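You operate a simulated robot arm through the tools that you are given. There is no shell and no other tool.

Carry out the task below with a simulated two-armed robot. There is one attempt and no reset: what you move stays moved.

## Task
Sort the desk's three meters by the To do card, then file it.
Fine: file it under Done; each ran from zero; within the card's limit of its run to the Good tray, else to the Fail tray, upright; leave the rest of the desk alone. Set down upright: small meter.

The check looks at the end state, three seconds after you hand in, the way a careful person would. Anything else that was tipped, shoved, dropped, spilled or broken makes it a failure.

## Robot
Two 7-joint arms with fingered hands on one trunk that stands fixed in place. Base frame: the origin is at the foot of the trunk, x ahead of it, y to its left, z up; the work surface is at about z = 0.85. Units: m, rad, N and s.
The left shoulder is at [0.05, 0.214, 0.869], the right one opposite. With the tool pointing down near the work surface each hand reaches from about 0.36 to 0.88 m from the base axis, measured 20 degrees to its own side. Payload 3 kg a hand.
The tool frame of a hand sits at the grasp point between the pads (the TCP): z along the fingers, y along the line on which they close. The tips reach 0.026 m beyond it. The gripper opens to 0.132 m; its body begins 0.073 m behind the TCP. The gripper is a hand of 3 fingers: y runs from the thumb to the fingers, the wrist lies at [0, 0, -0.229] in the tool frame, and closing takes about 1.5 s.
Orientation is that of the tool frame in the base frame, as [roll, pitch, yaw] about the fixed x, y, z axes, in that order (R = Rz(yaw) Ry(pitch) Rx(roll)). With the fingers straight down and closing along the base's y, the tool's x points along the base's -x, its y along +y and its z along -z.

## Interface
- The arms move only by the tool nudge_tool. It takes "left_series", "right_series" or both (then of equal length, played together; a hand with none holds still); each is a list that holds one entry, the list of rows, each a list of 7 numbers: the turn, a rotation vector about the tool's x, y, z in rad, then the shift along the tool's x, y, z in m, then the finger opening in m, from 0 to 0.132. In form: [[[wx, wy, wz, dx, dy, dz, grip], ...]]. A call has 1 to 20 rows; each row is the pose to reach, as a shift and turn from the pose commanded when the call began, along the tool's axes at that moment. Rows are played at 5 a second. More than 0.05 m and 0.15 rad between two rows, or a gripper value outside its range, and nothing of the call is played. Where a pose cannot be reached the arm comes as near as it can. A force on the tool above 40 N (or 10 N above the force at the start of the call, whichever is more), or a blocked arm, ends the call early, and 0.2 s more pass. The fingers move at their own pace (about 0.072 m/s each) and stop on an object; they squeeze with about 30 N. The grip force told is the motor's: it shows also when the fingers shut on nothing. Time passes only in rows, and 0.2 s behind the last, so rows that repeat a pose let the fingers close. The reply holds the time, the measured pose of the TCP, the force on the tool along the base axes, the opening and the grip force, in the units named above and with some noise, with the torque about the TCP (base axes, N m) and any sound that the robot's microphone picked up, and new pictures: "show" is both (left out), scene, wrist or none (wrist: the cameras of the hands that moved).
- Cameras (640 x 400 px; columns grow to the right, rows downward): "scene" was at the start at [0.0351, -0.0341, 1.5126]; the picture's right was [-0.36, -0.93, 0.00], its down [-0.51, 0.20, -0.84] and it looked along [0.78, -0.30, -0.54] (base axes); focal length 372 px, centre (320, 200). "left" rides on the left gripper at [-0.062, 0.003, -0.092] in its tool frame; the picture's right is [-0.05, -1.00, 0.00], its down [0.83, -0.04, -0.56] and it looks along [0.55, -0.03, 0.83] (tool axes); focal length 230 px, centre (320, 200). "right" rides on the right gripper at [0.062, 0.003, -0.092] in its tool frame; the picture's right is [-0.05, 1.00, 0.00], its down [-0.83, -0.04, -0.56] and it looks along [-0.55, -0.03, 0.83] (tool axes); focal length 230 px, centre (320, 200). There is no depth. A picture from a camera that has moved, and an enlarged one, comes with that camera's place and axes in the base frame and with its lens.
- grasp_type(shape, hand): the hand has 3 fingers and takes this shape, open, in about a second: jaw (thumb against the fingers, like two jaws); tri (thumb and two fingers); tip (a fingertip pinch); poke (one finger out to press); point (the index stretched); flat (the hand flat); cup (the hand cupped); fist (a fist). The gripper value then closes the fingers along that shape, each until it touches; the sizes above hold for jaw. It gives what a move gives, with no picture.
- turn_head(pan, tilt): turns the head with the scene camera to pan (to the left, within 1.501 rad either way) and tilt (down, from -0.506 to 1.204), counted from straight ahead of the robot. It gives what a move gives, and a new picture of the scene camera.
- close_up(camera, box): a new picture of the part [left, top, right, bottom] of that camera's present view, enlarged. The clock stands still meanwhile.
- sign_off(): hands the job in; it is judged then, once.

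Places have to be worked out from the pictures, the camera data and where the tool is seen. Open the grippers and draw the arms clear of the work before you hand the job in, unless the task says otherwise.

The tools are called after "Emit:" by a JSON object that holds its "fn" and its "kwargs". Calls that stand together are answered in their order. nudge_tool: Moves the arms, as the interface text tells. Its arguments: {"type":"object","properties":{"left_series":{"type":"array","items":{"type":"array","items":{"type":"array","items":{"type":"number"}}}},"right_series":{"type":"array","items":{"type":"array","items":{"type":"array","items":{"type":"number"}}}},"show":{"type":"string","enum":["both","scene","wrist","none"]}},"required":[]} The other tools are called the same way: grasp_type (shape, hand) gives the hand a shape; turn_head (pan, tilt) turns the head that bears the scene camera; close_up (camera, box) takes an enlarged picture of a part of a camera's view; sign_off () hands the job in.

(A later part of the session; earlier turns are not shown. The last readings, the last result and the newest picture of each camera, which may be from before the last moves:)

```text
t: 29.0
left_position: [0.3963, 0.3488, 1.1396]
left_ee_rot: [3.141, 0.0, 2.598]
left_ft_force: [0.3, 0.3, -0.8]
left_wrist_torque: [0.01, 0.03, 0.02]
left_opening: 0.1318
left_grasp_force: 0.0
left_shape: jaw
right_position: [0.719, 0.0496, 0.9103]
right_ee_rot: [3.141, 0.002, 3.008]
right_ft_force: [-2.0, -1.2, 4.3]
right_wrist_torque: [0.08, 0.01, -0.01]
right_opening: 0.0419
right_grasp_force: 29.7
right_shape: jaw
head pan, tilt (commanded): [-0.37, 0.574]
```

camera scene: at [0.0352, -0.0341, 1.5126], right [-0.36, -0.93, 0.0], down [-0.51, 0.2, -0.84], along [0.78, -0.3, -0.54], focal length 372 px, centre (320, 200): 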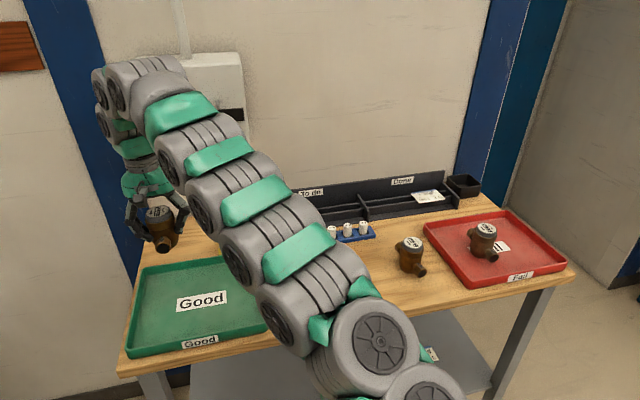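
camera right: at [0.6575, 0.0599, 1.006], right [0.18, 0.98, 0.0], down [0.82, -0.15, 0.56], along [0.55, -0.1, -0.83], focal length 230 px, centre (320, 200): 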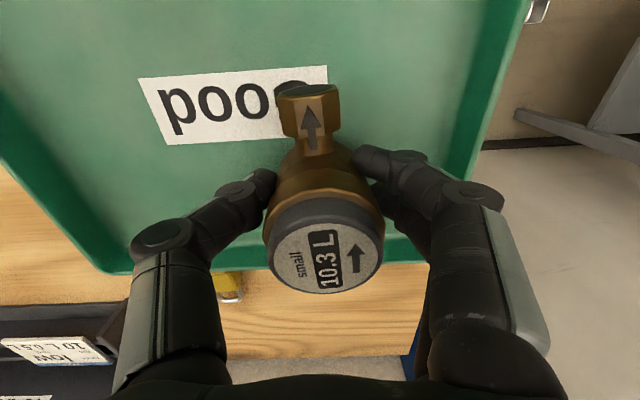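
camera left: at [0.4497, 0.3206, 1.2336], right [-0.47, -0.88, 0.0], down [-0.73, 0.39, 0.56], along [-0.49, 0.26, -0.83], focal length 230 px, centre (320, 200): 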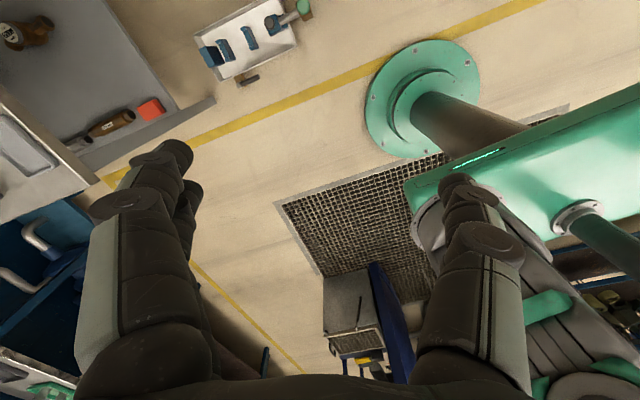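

Contact at z ≈ 0.910 (force now +4 N). I open to 0.09 and then rise.

Emit:
{"fn": "nudge_tool", "kwargs": {"right_series": [[[0, 0, 0, 0, 0, -0.0005, 0.03], [0, 0, 0, 0, 0, -0.0005, 0.05], [0, 0, 0, 0, 0, -0.0005, 0.07], [0, 0, 0, 0, 0, -0.0005, 0.09], [0, 0, 0, 0, 0, -0.0005, 0.09], [0, 0, 0, 0, 0, -0.0005, 0.09], [0, 0, 0, 0, 0, -0.03, 0.09], [0, 0, 0, 0, 0, -0.07, 0.09], [0, 0, 0, 0, 0, -0.11, 0.09], [0, 0, 0, 0, 0, -0.14, 0.09]]], "show": "both"}}

```text
t: 31.2
left_position: [0.3961, 0.3474, 1.1413]
left_ee_rot: [3.141, -0.002, 2.598]
left_ft_force: [-0.2, 0.4, -0.5]
left_wrist_torque: [0.02, 0.02, 0.0]
left_opening: 0.1317
left_grasp_force: 0.1
left_shape: jaw
right_position: [0.7182, 0.0486, 1.0489]
right_ee_rot: [-3.141, -0.003, 3.007]
right_ft_force: [-0.2, 0.9, 0.1]
right_wrist_torque: [0.02, 0.01, -0.03]
right_opening: 0.0899
right_grasp_force: 0.1
right_shape: jaw
head pan, tilt (commanded): [-0.37, 0.574]
camera scene: at [0.035, -0.0341, 1.5126], right [-0.36, -0.93, 0.0], down [-0.51, 0.2, -0.84], along [0.78, -0.3, -0.54], focal length 372 px, centre (320, 200)
camera right: at [0.6572, 0.0596, 1.1414], right [0.18, 0.98, 0.0], down [0.82, -0.15, 0.55], along [0.54, -0.1, -0.83], focal length 230 px, centre (320, 200)
```

scene: 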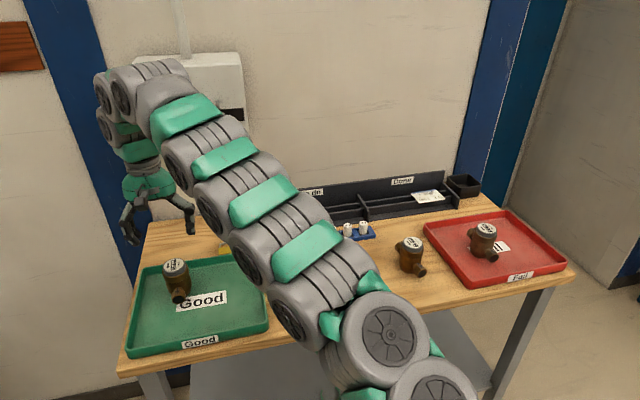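
right: 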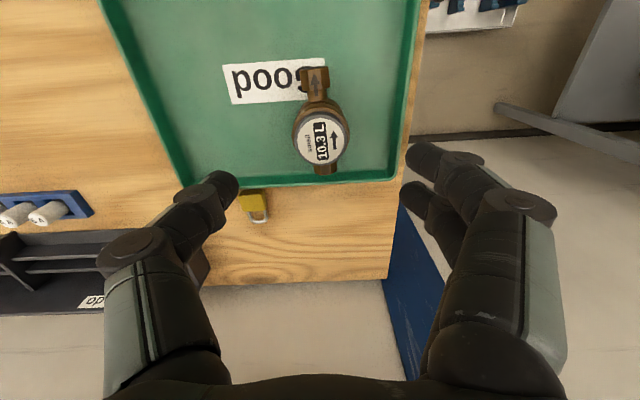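

Meter upright in the Good tray. I travel back at height to above the last 10.3 L meter at about (0.606, -0.497).

Emit:
{"fn": "nudge_tool", "kwargs": {"right_series": [[[0, 0, 0, 0.0027, -0.0397, 0, 0.1], [0, 0, 0, 0.0054, -0.0793, 0, 0.1], [0, 0, 0, 0.0081, -0.119, 0, 0.1], [0, 0, 0, 0.0108, -0.1586, 0, 0.1], [0, 0, 0, 0.0135, -0.1983, 0, 0.1], [0, 0, 0, 0.0162, -0.2379, 0, 0.1], [0, 0, 0, 0.019, -0.2776, 0, 0.1], [0, 0, 0, 0.0217, -0.3172, 0, 0.1], [0, 0, 0, 0.0244, -0.3569, 0, 0.1], [0, 0, 0, 0.0271, -0.3965, 0, 0.1], [0, 0, 0, 0.0298, -0.4362, 0, 0.1], [0, 0, 0, 0.0325, -0.4758, 0, 0.1], [0, 0, 0, 0.0352, -0.5155, 0.005, 0.1], [0, 0, 0, 0.0379, -0.5551, 0.015, 0.1], [0, 0, 0, 0.0379, -0.5551, 0.018, 0.1]]], "show": "both"}}

```text
t: 34.4
left_position: [0.3989, 0.3495, 1.1408]
left_ee_rot: [-3.141, 0.001, 2.6]
left_ft_force: [0.0, 0.2, 0.1]
left_wrist_torque: [-0.03, 0.04, 0.05]
left_opening: 0.1318
left_grasp_force: 0.0
left_shape: jaw
right_position: [0.6072, -0.4953, 1.0309]
right_ee_rot: [3.142, 0.0, 3.007]
right_ft_force: [0.2, -0.3, 0.3]
right_wrist_torque: [0.0, -0.02, -0.02]
right_opening: 0.0995
right_grasp_force: 0.1
right_shape: jaw
head pan, tilt (commanded): [-0.37, 0.574]
camera scene: at [0.0351, -0.0341, 1.5126], right [-0.36, -0.93, 0.0], down [-0.51, 0.2, -0.84], along [0.78, -0.3, -0.54], focal length 372 px, centre (320, 200)
camera right: at [0.546, -0.4856, 1.1235], right [0.18, 0.98, 0.0], down [0.82, -0.15, 0.56], along [0.55, -0.1, -0.83], focal length 230 px, centre (320, 200)
```

scene: 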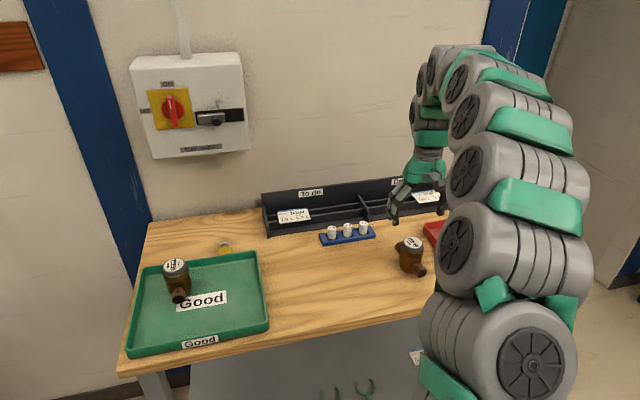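
right: 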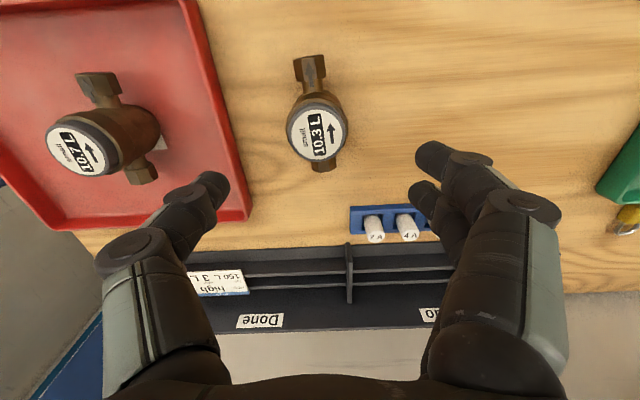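

The dial is near (0.602, -0.499). Before descending I take a close-up of the Done bay from here, which costs no time.

Emit:
{"fn": "close_up", "kwargs": {"camera": "right", "box": [180, 220, 440, 340]}}

Emit:
{"fn": "nudge_tool", "kwargs": {"right_series": [[[0, 0, 0, 0.0035, -0.004, 0.03, 0.1], [0, 0, 0, 0.0035, -0.004, 0.06, 0.1], [0, 0, 0, 0.0035, -0.004, 0.09, 0.1], [0, 0, 0, 0.0035, -0.004, 0.11, 0.1], [0, 0, 0, 0.0035, -0.004, 0.1245, 0.1], [0, 0, 0, 0.0035, -0.004, 0.1245, 0.1], [0, 0, 0, 0.0035, -0.004, 0.1245, 0.08], [0, 0, 0, 0.0035, -0.004, 0.1245, 0.06], [0, 0, 0, 0.0035, -0.004, 0.1245, 0.04], [0, 0, 0, 0.0035, -0.004, 0.1245, 0.03], [0, 0, 0, 0.0035, -0.004, 0.1245, 0.03], [0, 0, 0, 0.0035, -0.004, 0.1245, 0.03]]], "show": "wrist"}}

```text
2.46 times, centred on (310, 280) of right
camera zoom: at [0.546, -0.4856, 1.1235], right [0.18, 0.98, 0.0], down [0.82, -0.15, 0.56], along [0.55, -0.1, -0.83], focal length 566 px, centre (345, 3)
```

zoom: 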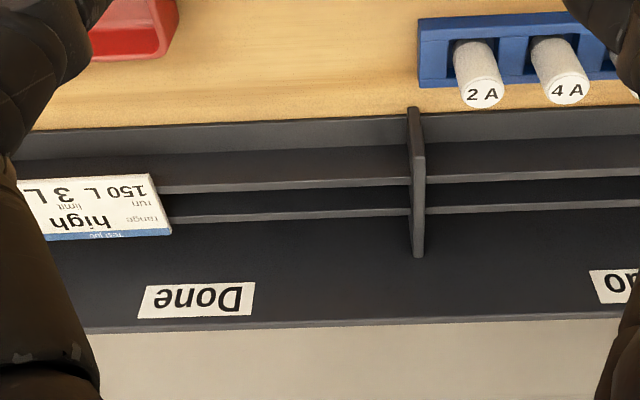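

```text
t: 37.0
left_position: [0.3959, 0.349, 1.1409]
left_ee_rot: [3.141, -0.001, 2.599]
left_ft_force: [0.2, 0.4, 0.5]
left_wrist_torque: [-0.01, 0.01, -0.04]
left_opening: 0.1317
left_grasp_force: 0.1
left_shape: jaw
right_position: [0.604, -0.4997, 0.9058]
right_ee_rot: [3.141, -0.001, 3.007]
right_ft_force: [0.3, 0.2, -0.4]
right_wrist_torque: [0.02, 0.03, -0.04]
right_opening: 0.0444
right_grasp_force: 30.0
right_shape: jaw
head pan, tilt (commanded): [-0.37, 0.574]
camera right: at [0.5417, -0.4892, 0.9992], right [0.18, 0.98, 0.0], down [0.82, -0.15, 0.56], along [0.55, -0.1, -0.83], focal length 230 px, centre (320, 200)
```

right: 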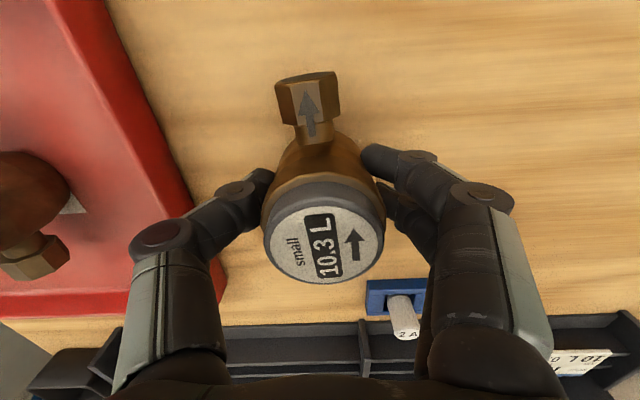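

Gripped. I lift 0.16 m and carry it to above the Good tray at about (0.64, -0.045).

Emit:
{"fn": "nudge_tool", "kwargs": {"right_series": [[[0, 0, 0, 0, 0, -0.015, 0.03], [0, 0, 0, 0, 0, -0.045, 0.03], [0, 0, 0, 0, 0, -0.085, 0.03], [0, 0, 0, 0, 0, -0.125, 0.03], [0, 0, 0, 0.0005, 0.01, -0.16, 0.03], [0, 0, 0, 0.002, 0.045, -0.165, 0.03], [0, 0, 0, 0.0047, 0.085, -0.165, 0.03], [0, 0, 0, 0.0069, 0.125, -0.165, 0.03], [0, 0, 0, 0.0092, 0.165, -0.165, 0.03], [0, 0, 0, 0.0114, 0.205, -0.165, 0.03], [0, 0, 0, 0.0136, 0.245, -0.165, 0.03], [0, 0, 0, 0.0158, 0.285, -0.165, 0.03], [0, 0, 0, 0.0181, 0.325, -0.165, 0.03], [0, 0, 0, 0.0203, 0.365, -0.165, 0.03], [0, 0, 0, 0.0225, 0.405, -0.165, 0.03], [0, 0, 0, 0.0245, 0.44, -0.16, 0.03], [0, 0, 0, 0.0253, 0.4554, -0.15, 0.03], [0, 0, 0, 0.0253, 0.4554, -0.15, 0.03]]], "show": "both"}}

```text
t: 40.8
left_position: [0.3961, 0.3485, 1.1406]
left_ee_rot: [3.14, 0.001, 2.6]
left_ft_force: [0.2, 0.1, -0.3]
left_wrist_torque: [0.0, -0.01, 0.0]
left_opening: 0.132
left_grasp_force: 0.0
left_shape: jaw
right_position: [0.6385, -0.0447, 1.0573]
right_ee_rot: [3.142, 0.0, 3.007]
right_ft_force: [-0.1, 0.0, -5.0]
right_wrist_torque: [0.02, 0.0, 0.03]
right_opening: 0.0444
right_grasp_force: 30.3
right_shape: jaw
head pan, tilt (commanded): [-0.37, 0.574]
camera scene: at [0.0351, -0.0341, 1.5126], right [-0.36, -0.93, 0.0], down [-0.51, 0.2, -0.84], along [0.78, -0.3, -0.54], focal length 372 px, centre (320, 200)
camera right: at [0.5771, -0.0339, 1.1502], right [0.18, 0.98, 0.0], down [0.82, -0.15, 0.56], along [0.55, -0.1, -0.83], focal length 230 px, centre (320, 200)
```

scene: 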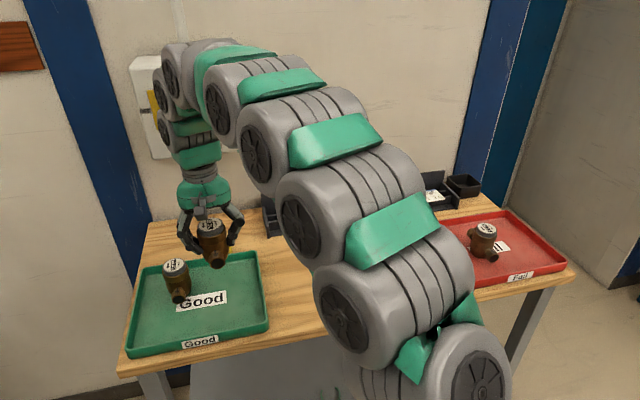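
right: 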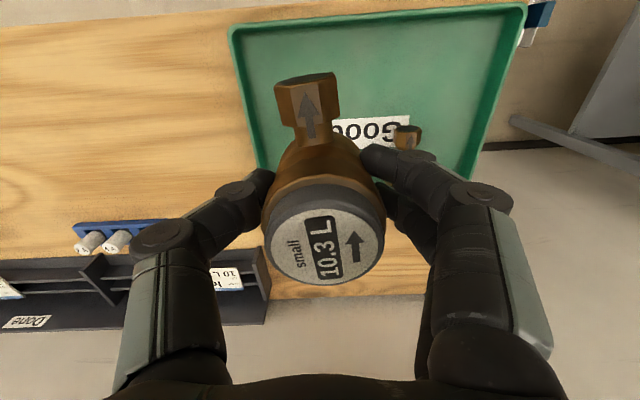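

The second Good meter sits at (0.719, 0.05), so I shift slightly to land at about (0.63, -0.05) for finger clearance, then lower.

Emit:
{"fn": "nudge_tool", "kwargs": {"right_series": [[[0, 0, 0, 0.0081, -0.0071, 0.03, 0.03], [0, 0, 0, 0.0081, -0.0071, 0.065, 0.03], [0, 0, 0, 0.0081, -0.0071, 0.095, 0.03], [0, 0, 0, 0.0081, -0.0071, 0.12, 0.03], [0, 0, 0, 0.0081, -0.0071, 0.135, 0.03], [0, 0, 0, 0.0081, -0.0071, 0.141, 0.03], [0, 0, 0, 0.0081, -0.0071, 0.143, 0.03], [0, 0, 0, 0.0081, -0.0071, 0.1445, 0.03]]], "show": "both"}}

```text
t: 42.6
left_position: [0.3971, 0.3491, 1.1405]
left_ee_rot: [-3.141, 0.002, 2.598]
left_ft_force: [0.5, -0.6, 0.0]
left_wrist_torque: [-0.01, 0.0, 0.03]
left_opening: 0.1321
left_grasp_force: 0.0
left_shape: jaw
right_position: [0.6305, -0.0513, 0.9134]
right_ee_rot: [3.141, 0.002, 3.008]
right_ft_force: [0.1, 0.4, -4.7]
right_wrist_torque: [0.02, -0.01, 0.03]
right_opening: 0.0444
right_grasp_force: 29.7
right_shape: jaw
head pan, tilt (commanded): [-0.37, 0.574]
camera scene: at [0.0351, -0.0341, 1.5126], right [-0.36, -0.93, 0.0], down [-0.51, 0.2, -0.84], along [0.78, -0.3, -0.54], focal length 372 px, centre (320, 200)
camera right: at [0.5687, -0.0402, 1.0049], right [0.18, 0.98, 0.0], down [0.82, -0.15, 0.56], along [0.55, -0.1, -0.83], focal length 230 px, centre (320, 200)
```

scene: 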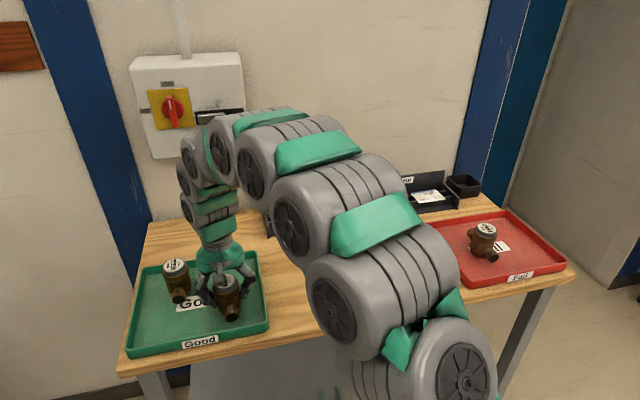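
right: 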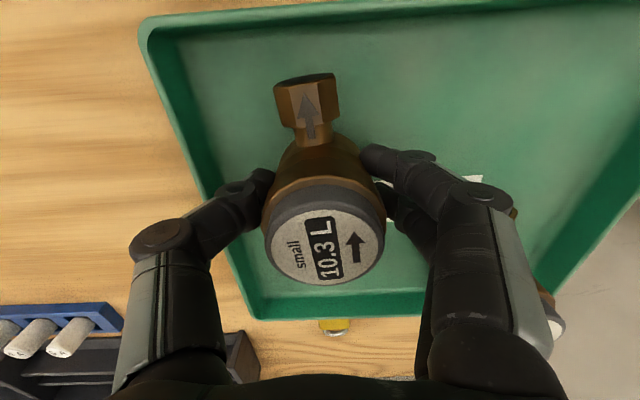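

It hangs just above the tray floor. I creep down 1 mm per row to contact.

Emit:
{"fn": "nudge_tool", "kwargs": {"right_series": [[[0, 0, 0, 0, 0, 0.001, 0.03], [0, 0, 0, 0, 0, 0.002, 0.03], [0, 0, 0, 0, 0, 0.003, 0.03]]], "show": "none"}}

Emit:
{"fn": "nudge_tool", "kwargs": {"right_series": [[[0, 0, 0, 0, 0, 0.0005, 0.03], [0, 0, 0, 0, 0, 0.001, 0.03]]], "show": "none"}}

```text
t: 43.4
left_position: [0.3963, 0.3487, 1.1397]
left_ee_rot: [-3.141, -0.001, 2.599]
left_ft_force: [-0.1, -0.3, 0.5]
left_wrist_torque: [-0.01, 0.04, 0.01]
left_opening: 0.1318
left_grasp_force: 0.0
left_shape: jaw
right_position: [0.63, -0.0498, 0.9104]
right_ee_rot: [3.141, 0.003, 3.009]
right_ft_force: [-1.4, 0.0, 9.7]
right_wrist_torque: [0.07, -0.05, -0.01]
right_opening: 0.0443
right_grasp_force: 30.0
right_shape: jaw
head pan, tilt (commanded): [-0.37, 0.574]
```

```text
t: 44.0
left_position: [0.3955, 0.3493, 1.1391]
left_ee_rot: [3.141, 0.001, 2.599]
left_ft_force: [-0.5, -0.5, 1.2]
left_wrist_torque: [0.02, -0.05, 0.01]
left_opening: 0.1321
left_grasp_force: 0.2
left_shape: jaw
right_position: [0.6303, -0.0499, 0.9098]
right_ee_rot: [-3.141, 0.001, 3.007]
right_ft_force: [-1.9, -1.7, 24.1]
right_wrist_torque: [0.05, -0.03, -0.03]
right_opening: 0.0446
right_grasp_force: 30.1
right_shape: jaw
head pan, tilt (commanded): [-0.37, 0.574]
```

Contact is firm (24 N), so I ease up 2 mm, open only to 0.076, then rise.

Emit:
{"fn": "nudge_tool", "kwargs": {"right_series": [[[0, 0, 0, 0, 0, -0.001, 0.03], [0, 0, 0, 0, 0, -0.0018, 0.03], [0, 0, 0, 0, 0, -0.0018, 0.05], [0, 0, 0, 0, 0, -0.0018, 0.065], [0, 0, 0, 0, 0, -0.0018, 0.076], [0, 0, 0, 0, 0, -0.0018, 0.076], [0, 0, 0, 0, 0, -0.0018, 0.076], [0, 0, 0, 0, 0, -0.03, 0.076], [0, 0, 0, 0, 0, -0.07, 0.076], [0, 0, 0, 0, 0, -0.11, 0.076], [0, 0, 0, 0, 0, -0.15, 0.09]]], "show": "both"}}

```text
t: 46.4
left_position: [0.3971, 0.3485, 1.1403]
left_ee_rot: [3.141, 0.0, 2.598]
left_ft_force: [0.4, -0.5, 0.6]
left_wrist_torque: [-0.01, -0.01, 0.0]
left_opening: 0.1319
left_grasp_force: 0.0
left_shape: jaw
right_position: [0.63, -0.051, 1.0582]
right_ee_rot: [-3.141, 0.0, 3.008]
right_ft_force: [-0.3, -0.9, 0.6]
right_wrist_torque: [0.0, 0.02, 0.02]
right_opening: 0.09
right_grasp_force: 0.1
right_shape: jaw
head pan, tilt (commanded): [-0.37, 0.574]
camera scene: at [0.0351, -0.0341, 1.5126], right [-0.36, -0.93, 0.0], down [-0.51, 0.2, -0.84], along [0.78, -0.3, -0.54], focal length 372 px, centre (320, 200)
camera right: at [0.5695, -0.0404, 1.1514], right [0.18, 0.98, 0.0], down [0.82, -0.15, 0.56], along [0.55, -0.1, -0.83], focal length 230 px, centre (320, 200)
```

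scene: 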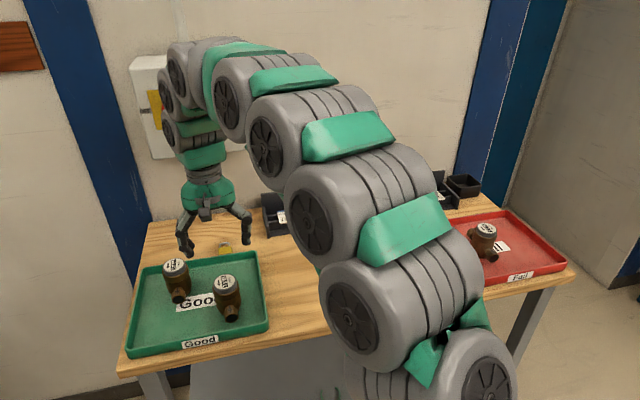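
right: 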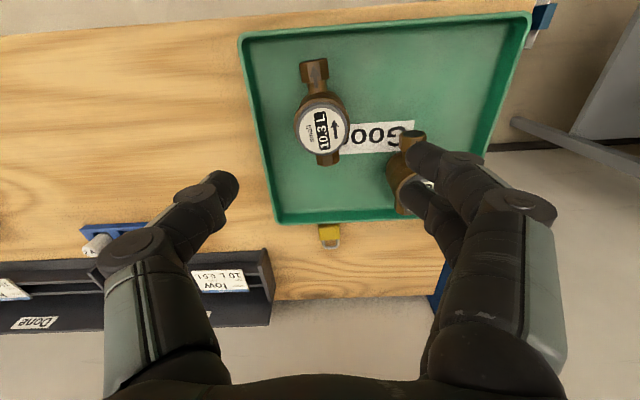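

All three meters are sorted and upright. Now for the card; I first take close-ups of the fingertips and the card from here to judge clearances.

Emit:
{"fn": "close_up", "kwargs": {"camera": "right", "box": [90, 150, 290, 275]}}

Emit:
{"fn": "close_up", "kwargs": {"camera": "right", "box": [370, 120, 570, 245]}}

Emit:
{"fn": "close_up", "kwargs": {"camera": "scene", "box": [165, 170, 265, 260]}}

```text
3.20 times, centred on (190, 212) of right
camera zoom: at [0.5695, -0.0404, 1.1514], right [0.18, 0.98, 0.0], down [0.82, -0.15, 0.56], along [0.55, -0.1, -0.83], focal length 736 px, centre (736, 160)
```

zoom: 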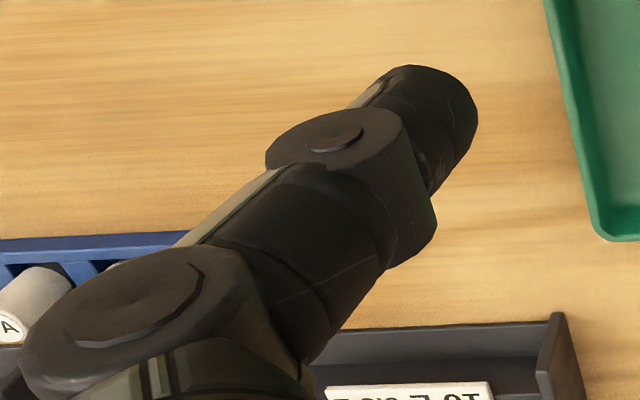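

```text
3.20 times, centred on (470, 182) of right
camera zoom: at [0.5695, -0.0404, 1.1514], right [0.18, 0.98, 0.0], down [0.82, -0.15, 0.56], along [0.55, -0.1, -0.83], focal length 736 px, centre (-160, 256)
```

zoom: 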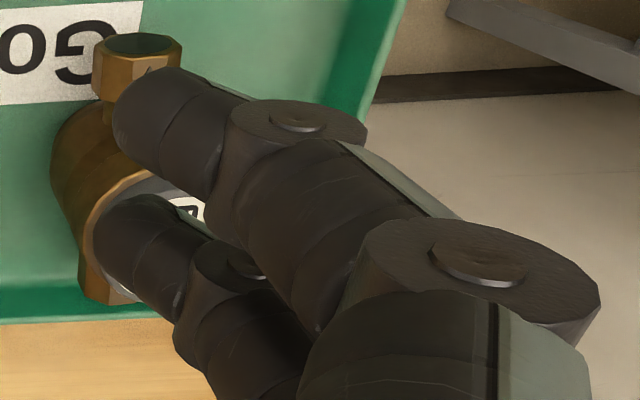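

```text
4.44 times, centred on (215, 215) of scene
camera zoom: at [0.0351, -0.0341, 1.5126], right [-0.36, -0.93, 0.0], down [-0.51, 0.2, -0.84], along [0.78, -0.3, -0.54], focal length 1655 px, centre (787, 133)
```

zoom: 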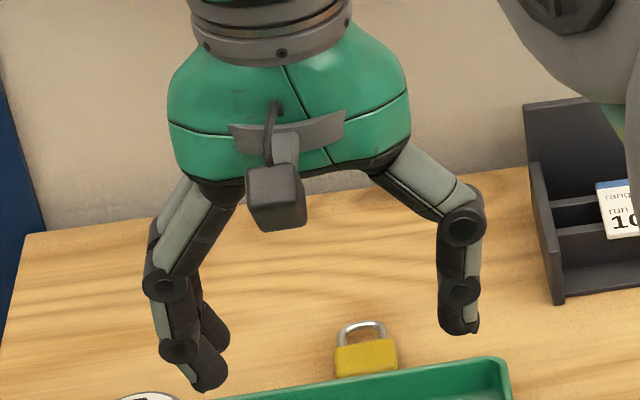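

The fingertips are about 16 mm thick, the card overhangs both rails, and there are about 28 mm between its back edge and the rack's back plate. I plan to grip it front-to-back from above with a slight forward lean; first I turn the hand 90 degrees over the clear desk at about (0.74, -0.28, 1.08).

Emit:
{"fn": "nudge_tool", "kwargs": {"right_series": [[[0, 0, 0.129, -0.0116, -0.0177, -0.0017, 0.09], [0, 0, 0.258, -0.0233, -0.0354, -0.0033, 0.09], [0, 0, 0.387, -0.0349, -0.0531, -0.005, 0.09], [0, 0, 0.516, -0.0465, -0.0708, -0.0067, 0.09], [0, 0, 0.645, -0.0581, -0.0885, -0.0083, 0.09], [0, 0, 0.774, -0.0698, -0.1062, -0.01, 0.09], [0, 0, 0.902, -0.0814, -0.1238, -0.0117, 0.09], [0, 0, 1.031, -0.093, -0.1415, -0.0133, 0.09], [0, 0, 1.16, -0.1046, -0.1592, -0.015, 0.09], [0, 0, 1.289, -0.1163, -0.1769, -0.0167, 0.09], [0, 0, 1.418, -0.1279, -0.1946, -0.0183, 0.09], [0, 0, 1.547, -0.1395, -0.2123, -0.02, 0.09], [0, 0, 1.547, -0.1395, -0.2123, -0.02, 0.09]]], "show": "both"}}

```text
t: 49.2
left_position: [0.3973, 0.3479, 1.1409]
left_ee_rot: [3.142, -0.002, 2.598]
left_ft_force: [-0.3, 0.0, -0.4]
left_wrist_torque: [-0.02, 0.0, 0.0]
left_opening: 0.132
left_grasp_force: 0.0
left_shape: jaw
right_position: [0.7408, -0.2798, 1.08]
right_ee_rot: [3.141, 0.0, 1.46]
right_ft_force: [0.3, 0.9, -0.5]
right_wrist_torque: [0.01, 0.0, 0.0]
right_opening: 0.0898
right_grasp_force: 0.0
right_shape: jaw
head pan, tilt (commanded): [-0.37, 0.574]
camera scene: at [0.0351, -0.0341, 1.5126], right [-0.36, -0.93, 0.0], down [-0.51, 0.2, -0.84], along [0.78, -0.3, -0.54], focal length 372 px, centre (320, 200)
camera right: at [0.7499, -0.2193, 1.1718], right [0.99, -0.16, 0.0], down [-0.14, -0.82, 0.56], along [-0.09, -0.55, -0.83], focal length 230 px, centre (320, 200)
```

scene: 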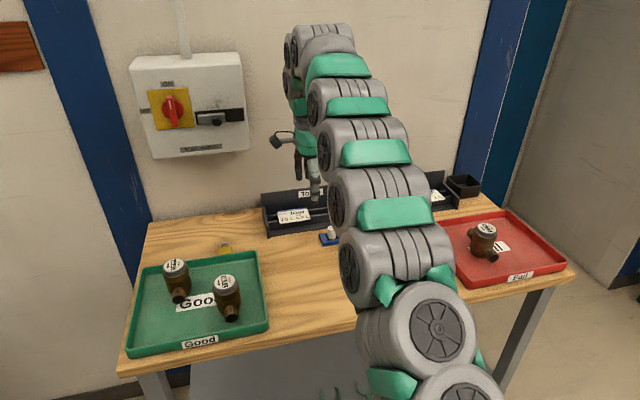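
right: 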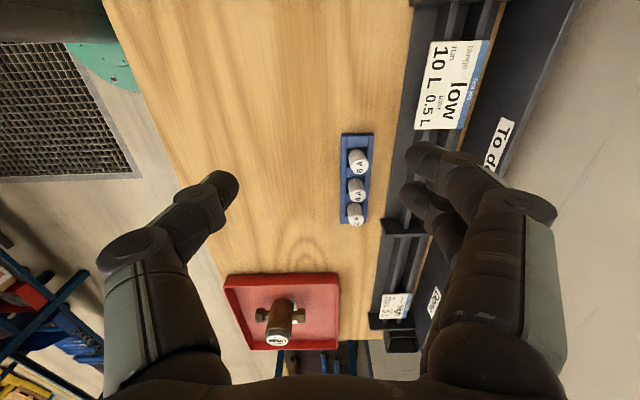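

The turn worked (yaw 1.46) and the wrist camera now looks along the rack. I zoom on the card in this view to refine its position.

Emit:
{"fn": "close_up", "kwargs": {"camera": "right", "box": [380, 0, 580, 160]}}

Emit:
{"fn": "close_up", "kwargs": {"camera": "right", "box": [350, 180, 450, 360]}}

Emit:
{"fn": "close_up", "kwargs": {"camera": "scene", "box": [255, 175, 345, 250]}}

```text
2.50 times, centred on (480, 80) of right
camera zoom: at [0.7499, -0.2193, 1.1718], right [0.99, -0.16, 0.0], down [-0.14, -0.82, 0.56], along [-0.09, -0.55, -0.83], focal length 575 px, centre (-80, 500)
```

zoom: 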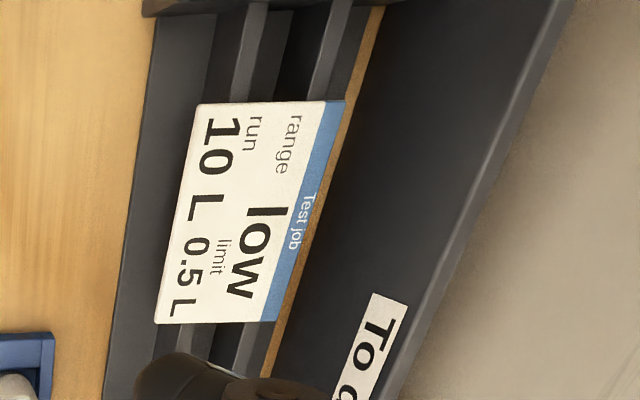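

```text
2.22 times, centred on (400, 270) of right
camera zoom: at [0.7499, -0.2193, 1.1718], right [0.99, -0.16, 0.0], down [-0.14, -0.82, 0.56], along [-0.09, -0.55, -0.83], focal length 511 px, centre (142, 44)
```

zoom: 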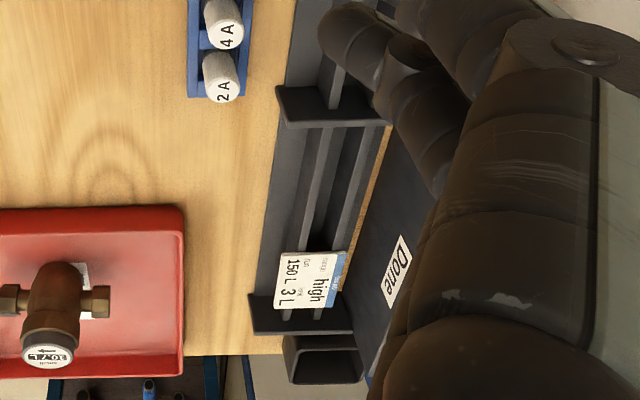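

```text
5.33 times, centred on (300, 212) of scene
camera zoom: at [0.0351, -0.0341, 1.5126], right [-0.36, -0.93, 0.0], down [-0.51, 0.2, -0.84], along [0.78, -0.3, -0.54], focal length 1986 px, centre (427, 133)
```

zoom: 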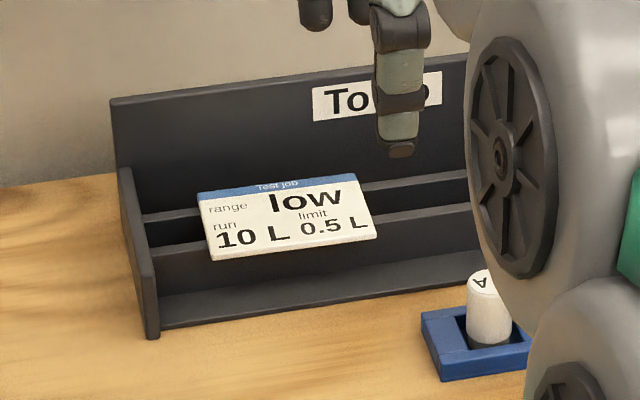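

Three views agree: card is 90 x 60 mm, centre (0.886, -0.281), top z ≈ 0.886, back plate face at x ≈ 0.95. I now lean the tool 0.25 rad forward and go to a pre-approach pose at about (0.868, -0.279, 0.958), opening 0.07.

Emit:
{"fn": "nudge_tool", "kwargs": {"right_series": [[[-0.06, 0, 0, 0, 0, 0.04, 0.08], [-0.12, 0, 0, 0, 0, 0.08, 0.07], [-0.18, 0, 0, 0.001, 0.01, 0.115, 0.07], [-0.25, 0, 0, 0.004, 0.035, 0.1222, 0.07], [-0.25, 0, 0, 0.007, 0.065, 0.1222, 0.07], [-0.25, 0, 0, 0.011, 0.095, 0.1222, 0.07], [-0.25, 0, 0, 0.0146, 0.126, 0.1222, 0.07], [-0.25, 0, 0, 0.0146, 0.126, 0.1222, 0.07]]], "show": "both"}}

```text
t: 51.0
left_position: [0.3955, 0.349, 1.1407]
left_ee_rot: [3.141, 0.001, 2.599]
left_ft_force: [0.0, -0.1, -0.1]
left_wrist_torque: [0.01, 0.01, -0.01]
left_opening: 0.132
left_grasp_force: 0.0
left_shape: jaw
right_position: [0.867, -0.278, 0.9547]
right_ee_rot: [2.891, 0.0, 1.462]
right_ft_force: [0.2, 0.2, -0.2]
right_wrist_torque: [0.02, 0.02, 0.03]
right_opening: 0.0703
right_grasp_force: 0.0
right_shape: jaw
head pan, tilt (commanded): [-0.37, 0.574]
camera scene: at [0.0351, -0.0341, 1.5126], right [-0.36, -0.93, 0.0], down [-0.51, 0.2, -0.84], along [0.78, -0.3, -0.54], focal length 372 px, centre (320, 200)
camera right: at [0.8528, -0.2163, 1.0458], right [0.96, -0.16, 0.25], down [-0.27, -0.81, 0.53], along [0.12, -0.57, -0.81], focal length 230 px, centre (320, 200)
```

scene: 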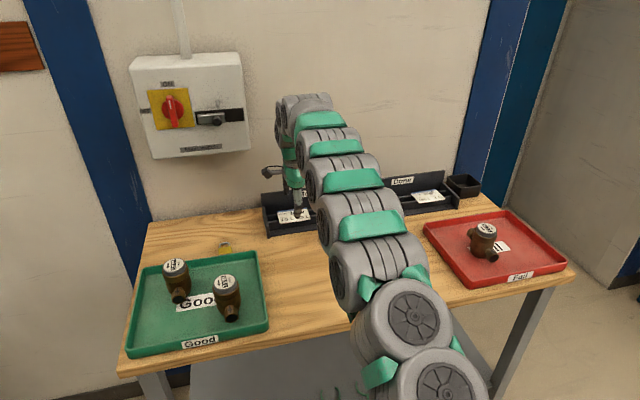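
right: 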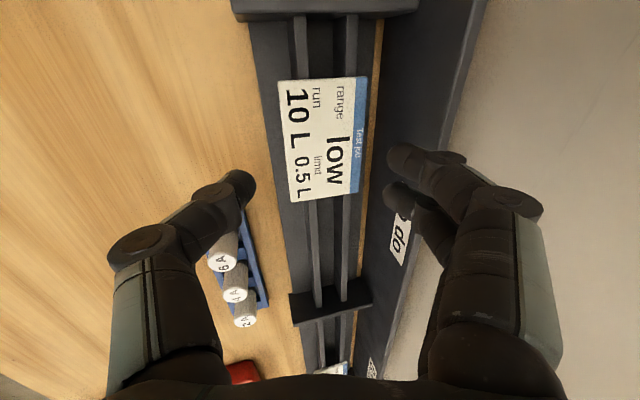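

The pose was reached, and in tool coordinates the card's centre is only 1.5 mm off in the closing direction. I move along the tool axis by 0.055 m, correcting by 1.5 mm, and look.

Emit:
{"fn": "nudge_tool", "kwargs": {"right_series": [[[0, 0, 0, 0, 0.0015, 0.015, 0.07], [0, 0, 0, 0, 0.0015, 0.03, 0.07], [0, 0, 0, 0, 0.0015, 0.043, 0.07], [0, 0, 0, 0, 0.0015, 0.052, 0.07], [0, 0, 0, 0, 0.0015, 0.055, 0.07]]], "show": "both"}}

```text
t: 52.2
left_position: [0.3961, 0.3493, 1.1391]
left_ee_rot: [-3.14, 0.0, 2.598]
left_ft_force: [-0.1, -0.2, -0.7]
left_wrist_torque: [-0.01, 0.0, 0.02]
left_opening: 0.1319
left_grasp_force: 0.0
left_shape: jaw
right_position: [0.8811, -0.2802, 0.9026]
right_ee_rot: [2.892, 0.0, 1.462]
right_ft_force: [-0.2, 0.5, 1.2]
right_wrist_torque: [-0.01, 0.02, 0.0]
right_opening: 0.0703
right_grasp_force: 0.0
right_shape: jaw
head pan, tilt (commanded): [-0.37, 0.574]
camera scene: at [0.0351, -0.0341, 1.5126], right [-0.36, -0.93, 0.0], down [-0.51, 0.2, -0.84], along [0.78, -0.3, -0.54], focal length 372 px, centre (320, 200)
camera right: at [0.8681, -0.2179, 0.9932], right [0.96, -0.16, 0.25], down [-0.27, -0.81, 0.53], along [0.12, -0.57, -0.81], focal length 230 px, centre (320, 200)
```

scene: 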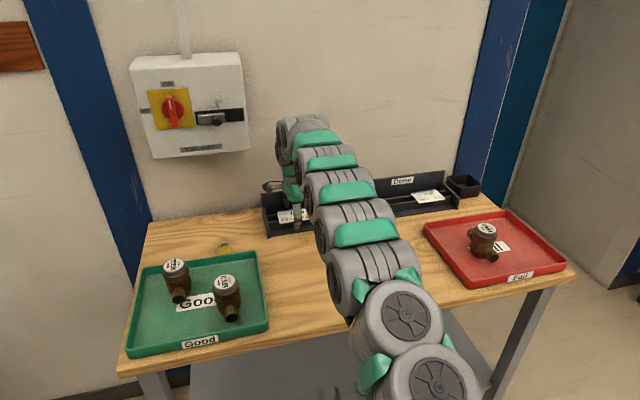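
right: 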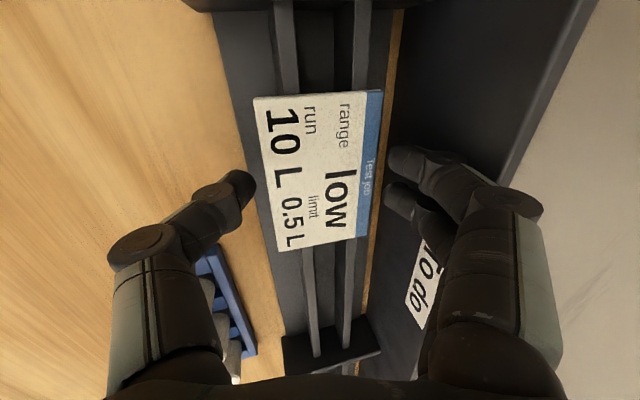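

Now at z = 0.9026 with the card between thumb and fingers. I zoom to check the gaps on both sides.

Emit:
{"fn": "close_up", "kwargs": {"camera": "right", "box": [220, 80, 440, 260]}}

Emit:
{"fn": "close_up", "kwargs": {"camera": "scene", "box": [255, 165, 335, 245]}}

```text
2.22 times, centred on (330, 170) of right
camera zoom: at [0.8681, -0.2179, 0.9932], right [0.96, -0.16, 0.25], down [-0.27, -0.81, 0.53], along [0.12, -0.57, -0.81], focal length 511 px, centre (298, 267)
```

zoom: 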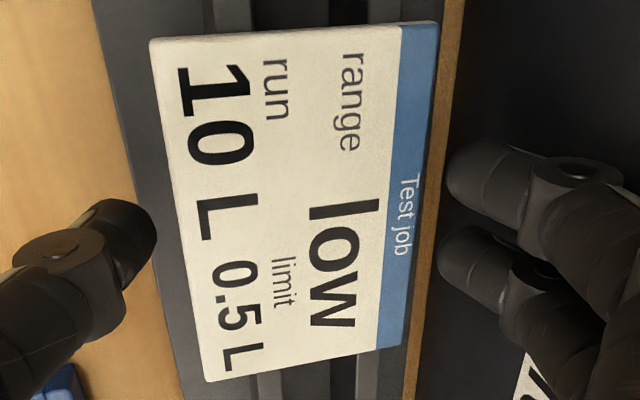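

```text
5.00 times, centred on (295, 205) of scene
camera zoom: at [0.0351, -0.0341, 1.5126], right [-0.36, -0.93, 0.0], down [-0.51, 0.2, -0.84], along [0.78, -0.3, -0.54], focal length 1862 px, centre (445, 175)
```

zoom: 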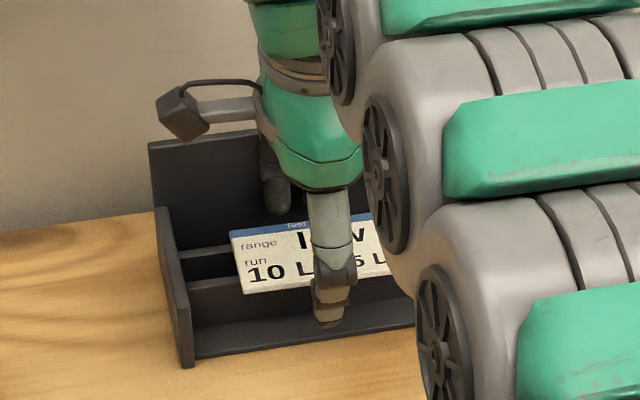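

Both gaps look even: thumb in front of the front edge over the ledge, fingers behind the back edge clear of the plate. I go down 9 mm more along the tool axis.

Emit:
{"fn": "nudge_tool", "kwargs": {"right_series": [[[0, 0, 0, 0, 0, 0.004, 0.07], [0, 0, 0, 0, 0, 0.007, 0.07], [0, 0, 0, 0, 0, 0.0095, 0.07], [0, 0, 0, 0, 0, 0.0095, 0.07]]], "show": "wrist"}}

Emit:
{"fn": "close_up", "kwargs": {"camera": "right", "box": [220, 80, 440, 260]}}

Emit:
{"fn": "close_up", "kwargs": {"camera": "scene", "box": [255, 165, 335, 245]}}

```text
t: 53.2
left_position: [0.3965, 0.3482, 1.14]
left_ee_rot: [-3.14, 0.001, 2.6]
left_ft_force: [-0.5, 0.2, -0.7]
left_wrist_torque: [-0.01, 0.03, 0.0]
left_opening: 0.132
left_grasp_force: 0.0
left_shape: jaw
right_position: [0.884, -0.2809, 0.8941]
right_ee_rot: [2.893, 0.0, 1.461]
right_ft_force: [-4.7, 0.6, 2.5]
right_wrist_torque: [-0.05, -0.16, -0.02]
right_opening: 0.068
right_grasp_force: 0.2
right_shape: jaw
head pan, tilt (commanded): [-0.37, 0.574]
camera right: at [0.8705, -0.2184, 0.9849], right [0.96, -0.16, 0.25], down [-0.27, -0.81, 0.53], along [0.12, -0.57, -0.81], focal length 230 px, centre (320, 200)
```

right: 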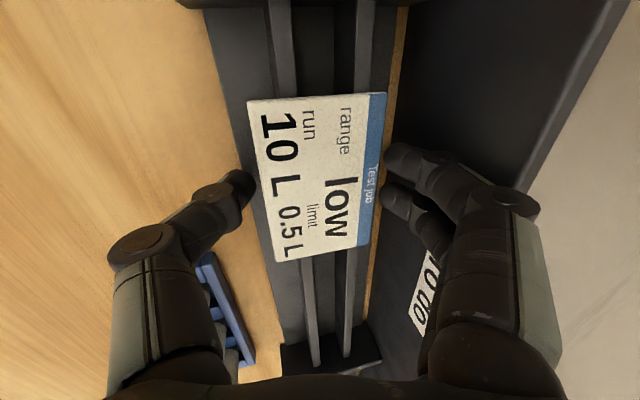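

```text
2.22 times, centred on (330, 170) of right
camera zoom: at [0.8705, -0.2184, 0.9849], right [0.96, -0.16, 0.25], down [-0.27, -0.81, 0.53], along [0.12, -0.57, -0.81], focal length 511 px, centre (298, 267)
```

zoom: 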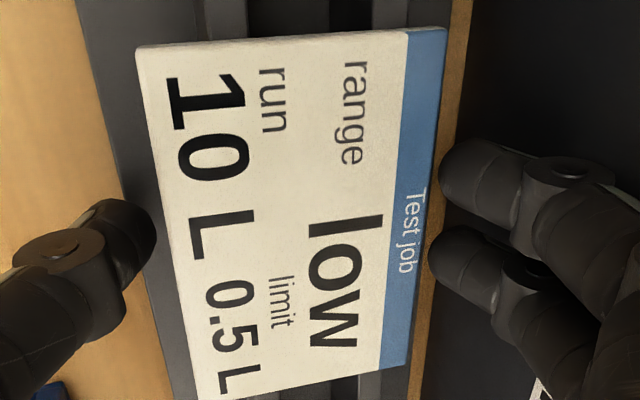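

```text
5.00 times, centred on (295, 205) of scene
camera zoom: at [0.035, -0.0341, 1.5126], right [-0.36, -0.93, 0.0], down [-0.51, 0.2, -0.84], along [0.78, -0.3, -0.54], focal length 1862 px, centre (445, 175)
```

zoom: 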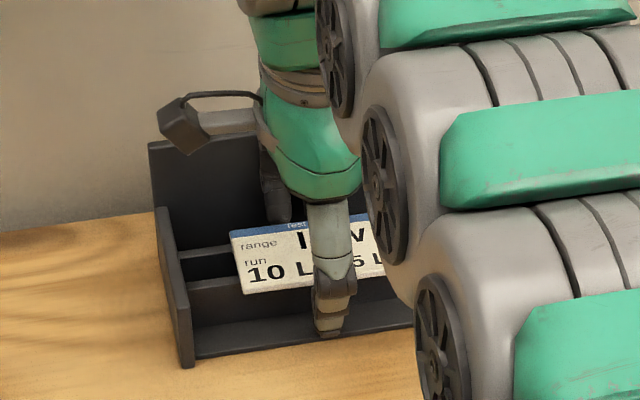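

A light sideways force (-4.7 N in x) shows the back fingers just brushing the plate, so closing inward will relieve it. I close slowly onto the card edges.

Emit:
{"fn": "nudge_tool", "kwargs": {"right_series": [[[0, 0, 0, 0, -0.001, 0, 0.066], [0, 0, 0, 0, -0.001, 0, 0.062], [0, 0, 0, 0, -0.001, 0, 0.058], [0, 0, 0, 0, -0.001, 0, 0.054], [0, 0, 0, 0, -0.001, 0, 0.05], [0, 0, 0, 0, -0.001, 0, 0.05], [0, 0, 0, 0, -0.001, 0, 0.05]]], "show": "wrist"}}

Emit:
{"fn": "close_up", "kwargs": {"camera": "right", "box": [220, 80, 440, 260]}}

Emit:
{"fn": "close_up", "kwargs": {"camera": "scene", "box": [255, 165, 335, 245]}}

```text
t: 54.8
left_position: [0.3959, 0.3481, 1.1402]
left_ee_rot: [-3.142, 0.0, 2.599]
left_ft_force: [0.0, -0.3, -0.6]
left_wrist_torque: [0.01, 0.03, 0.01]
left_opening: 0.1318
left_grasp_force: 0.1
left_shape: jaw
right_position: [0.8836, -0.2809, 0.8949]
right_ee_rot: [2.89, 0.0, 1.461]
right_ft_force: [5.4, -0.7, 9.4]
right_wrist_torque: [-0.02, -0.26, -0.02]
right_opening: 0.0376
right_grasp_force: 30.2
right_shape: jaw
head pan, tilt (commanded): [-0.37, 0.574]
camera right: at [0.8701, -0.2182, 0.9857], right [0.96, -0.16, 0.25], down [-0.27, -0.81, 0.53], along [0.12, -0.57, -0.81], focal length 230 px, centre (320, 200)
```

right: 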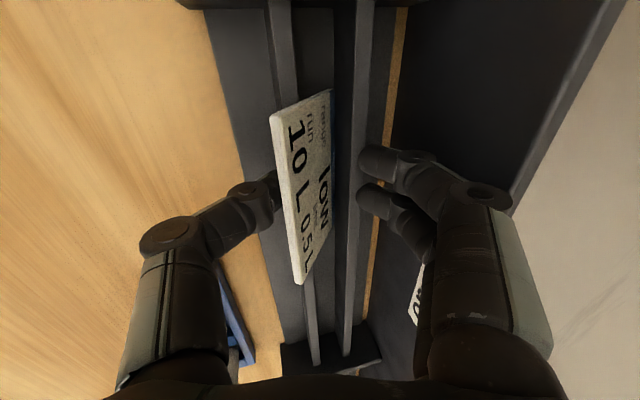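

```text
2.22 times, centred on (330, 170) of right
camera zoom: at [0.8701, -0.2182, 0.9857], right [0.96, -0.16, 0.25], down [-0.27, -0.81, 0.53], along [0.12, -0.57, -0.81], focal length 511 px, centre (298, 267)
```

zoom: 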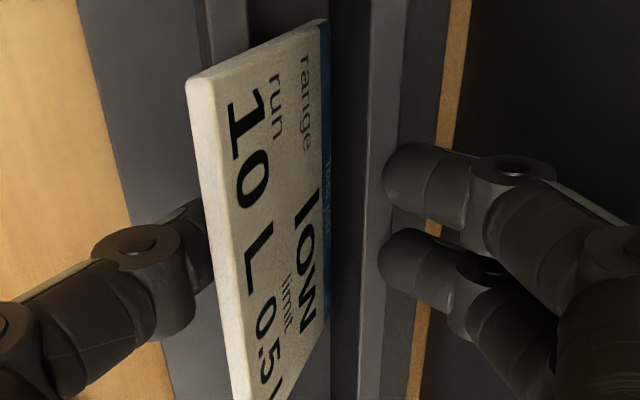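

```text
5.00 times, centred on (295, 205) of scene
camera zoom: at [0.035, -0.0341, 1.5126], right [-0.36, -0.93, 0.0], down [-0.51, 0.2, -0.84], along [0.78, -0.3, -0.54], focal length 1862 px, centre (445, 175)
```

zoom: 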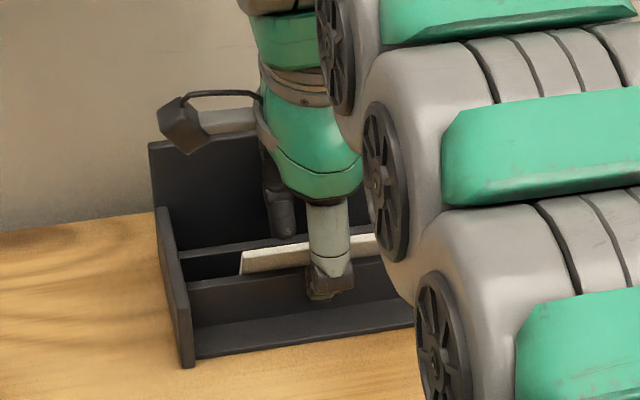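

The card flipped: it now stands in the slot between the two rails, leaning on the front rail, while the hand is clamping the rails themselves. That standing pose actually lets me pinch it, so I loosen to 0.044, rise about 17 mm keeping the thumb close in front of it, and look.

Emit:
{"fn": "nudge_tool", "kwargs": {"right_series": [[[0, 0, 0, 0, 0, 0, 0.042], [0, 0, 0, 0, 0.001, 0, 0.044], [0, 0, 0, 0, 0.003, -0.004, 0.044], [0, 0, 0, 0, 0.005, -0.01, 0.044], [0, 0, 0, 0, 0.006, -0.017, 0.044], [0, 0, 0, 0, 0.006, -0.017, 0.044]]], "show": "wrist"}}

Emit:
{"fn": "close_up", "kwargs": {"camera": "right", "box": [220, 80, 440, 260]}}

Emit:
{"fn": "close_up", "kwargs": {"camera": "scene", "box": [255, 165, 335, 245]}}

```text
t: 56.2
left_position: [0.3966, 0.3479, 1.1407]
left_ee_rot: [3.141, 0.0, 2.599]
left_ft_force: [-0.5, 1.1, -0.9]
left_wrist_torque: [-0.03, 0.02, -0.04]
left_opening: 0.1319
left_grasp_force: 0.0
left_shape: jaw
right_position: [0.8852, -0.2807, 0.9116]
right_ee_rot: [2.892, 0.001, 1.461]
right_ft_force: [0.1, -0.1, 0.2]
right_wrist_torque: [0.02, -0.02, -0.03]
right_opening: 0.044
right_grasp_force: 0.1
right_shape: jaw
head pan, tilt (commanded): [-0.37, 0.574]
camera right: at [0.8712, -0.2189, 1.0024], right [0.96, -0.16, 0.25], down [-0.27, -0.81, 0.53], along [0.12, -0.57, -0.81], focal length 230 px, centre (320, 200)
```

right: 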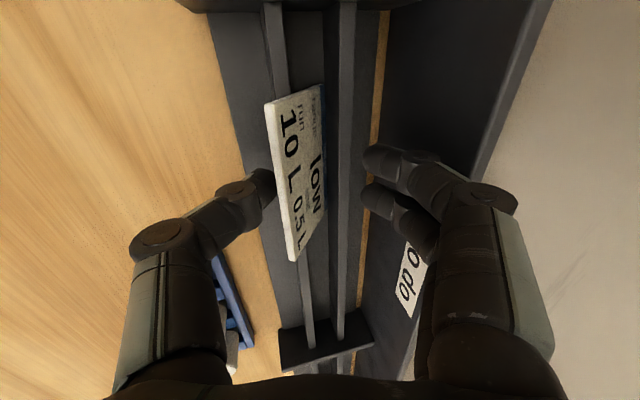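

```text
2.22 times, centred on (330, 170) of right
camera zoom: at [0.8712, -0.2189, 1.0024], right [0.96, -0.16, 0.25], down [-0.27, -0.81, 0.53], along [0.12, -0.57, -0.81], focal length 511 px, centre (298, 267)
```

zoom: 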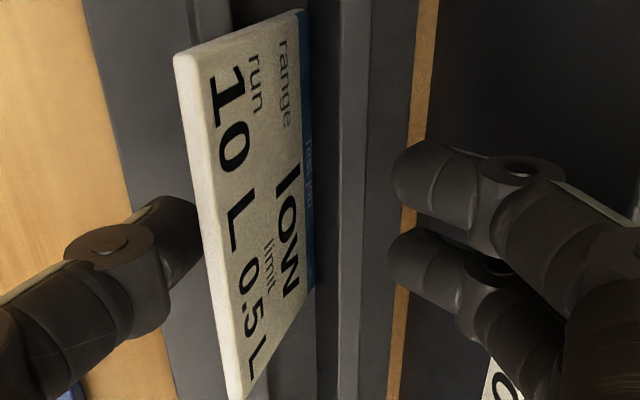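

```text
5.00 times, centred on (295, 205) of scene
camera zoom: at [0.0351, -0.0341, 1.5126], right [-0.36, -0.93, 0.0], down [-0.51, 0.2, -0.84], along [0.78, -0.3, -0.54], focal length 1862 px, centre (445, 175)
```

zoom: 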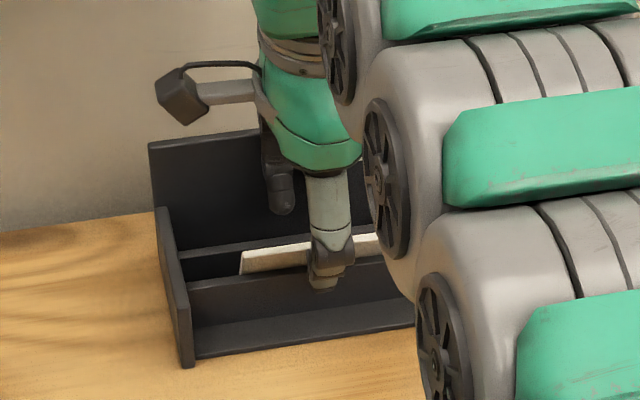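

The card stays leaning stably in the slot with the thumb in front and fingers behind. I close the hand on its upper part, shifting 3 mm back so the pads meet over the slot.

Emit:
{"fn": "nudge_tool", "kwargs": {"right_series": [[[0, 0, 0, 0, -0.001, 0, 0.036], [0, 0, 0, 0, -0.002, 0, 0.028], [0, 0, 0, 0, -0.003, 0, 0.02], [0, 0, 0, 0, -0.003, 0, 0.012], [0, 0, 0, 0, -0.003, 0, 0.004], [0, 0, 0, 0, -0.003, 0, 0.0], [0, 0, 0, 0, -0.003, 0, 0.0], [0, 0, 0, 0, -0.003, 0, 0.0]]], "show": "wrist"}}

Emit:
{"fn": "close_up", "kwargs": {"camera": "right", "box": [220, 80, 440, 260]}}

Emit:
{"fn": "close_up", "kwargs": {"camera": "scene", "box": [255, 165, 335, 245]}}

```text
t: 58.0
left_position: [0.3969, 0.3488, 1.1404]
left_ee_rot: [3.142, 0.001, 2.599]
left_ft_force: [-0.4, 0.0, -1.1]
left_wrist_torque: [0.01, 0.0, 0.0]
left_opening: 0.1318
left_grasp_force: 0.0
left_shape: jaw
right_position: [0.8825, -0.2805, 0.9125]
right_ee_rot: [2.891, -0.001, 1.461]
right_ft_force: [-9.5, 0.4, 2.3]
right_wrist_torque: [0.05, 0.27, -0.05]
right_opening: 0.0004
right_grasp_force: 30.4
right_shape: jaw
head pan, tilt (commanded): [-0.37, 0.574]
camera right: at [0.8682, -0.2183, 1.002], right [0.96, -0.16, 0.25], down [-0.27, -0.81, 0.53], along [0.12, -0.57, -0.81], focal length 230 px, centre (320, 200)
```

right: 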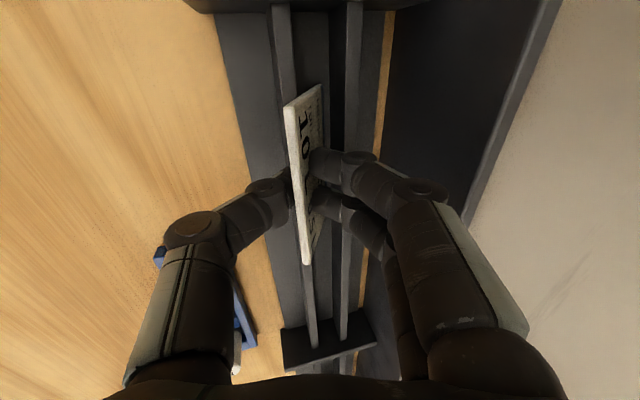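

```text
2.22 times, centred on (330, 170) of right
camera zoom: at [0.8682, -0.2183, 1.002], right [0.96, -0.16, 0.25], down [-0.27, -0.81, 0.53], along [0.12, -0.57, -0.81], focal length 511 px, centre (298, 267)
```

zoom: 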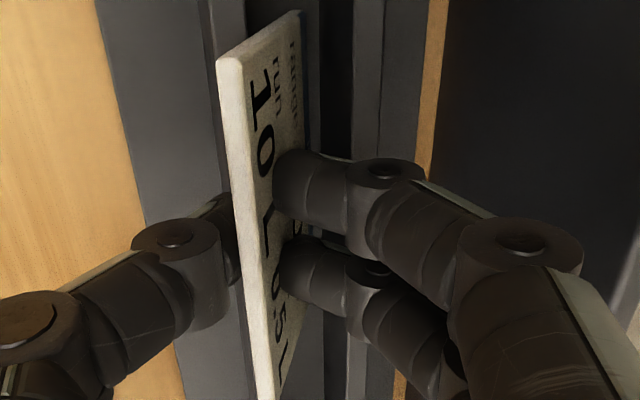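

```text
5.00 times, centred on (295, 205) of scene
camera zoom: at [0.0349, -0.0341, 1.5126], right [-0.36, -0.93, 0.0], down [-0.51, 0.2, -0.84], along [0.78, -0.3, -0.54], focal length 1862 px, centre (445, 175)
```

zoom: 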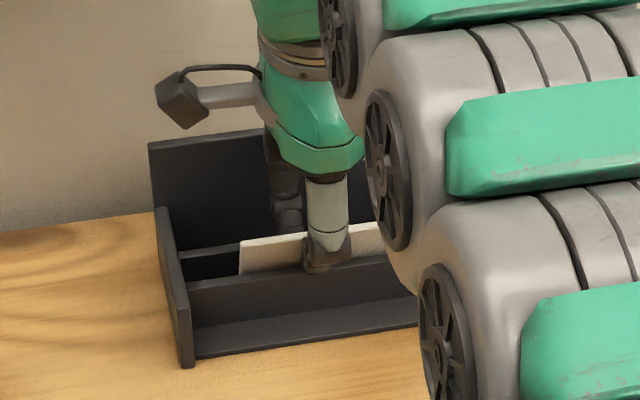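

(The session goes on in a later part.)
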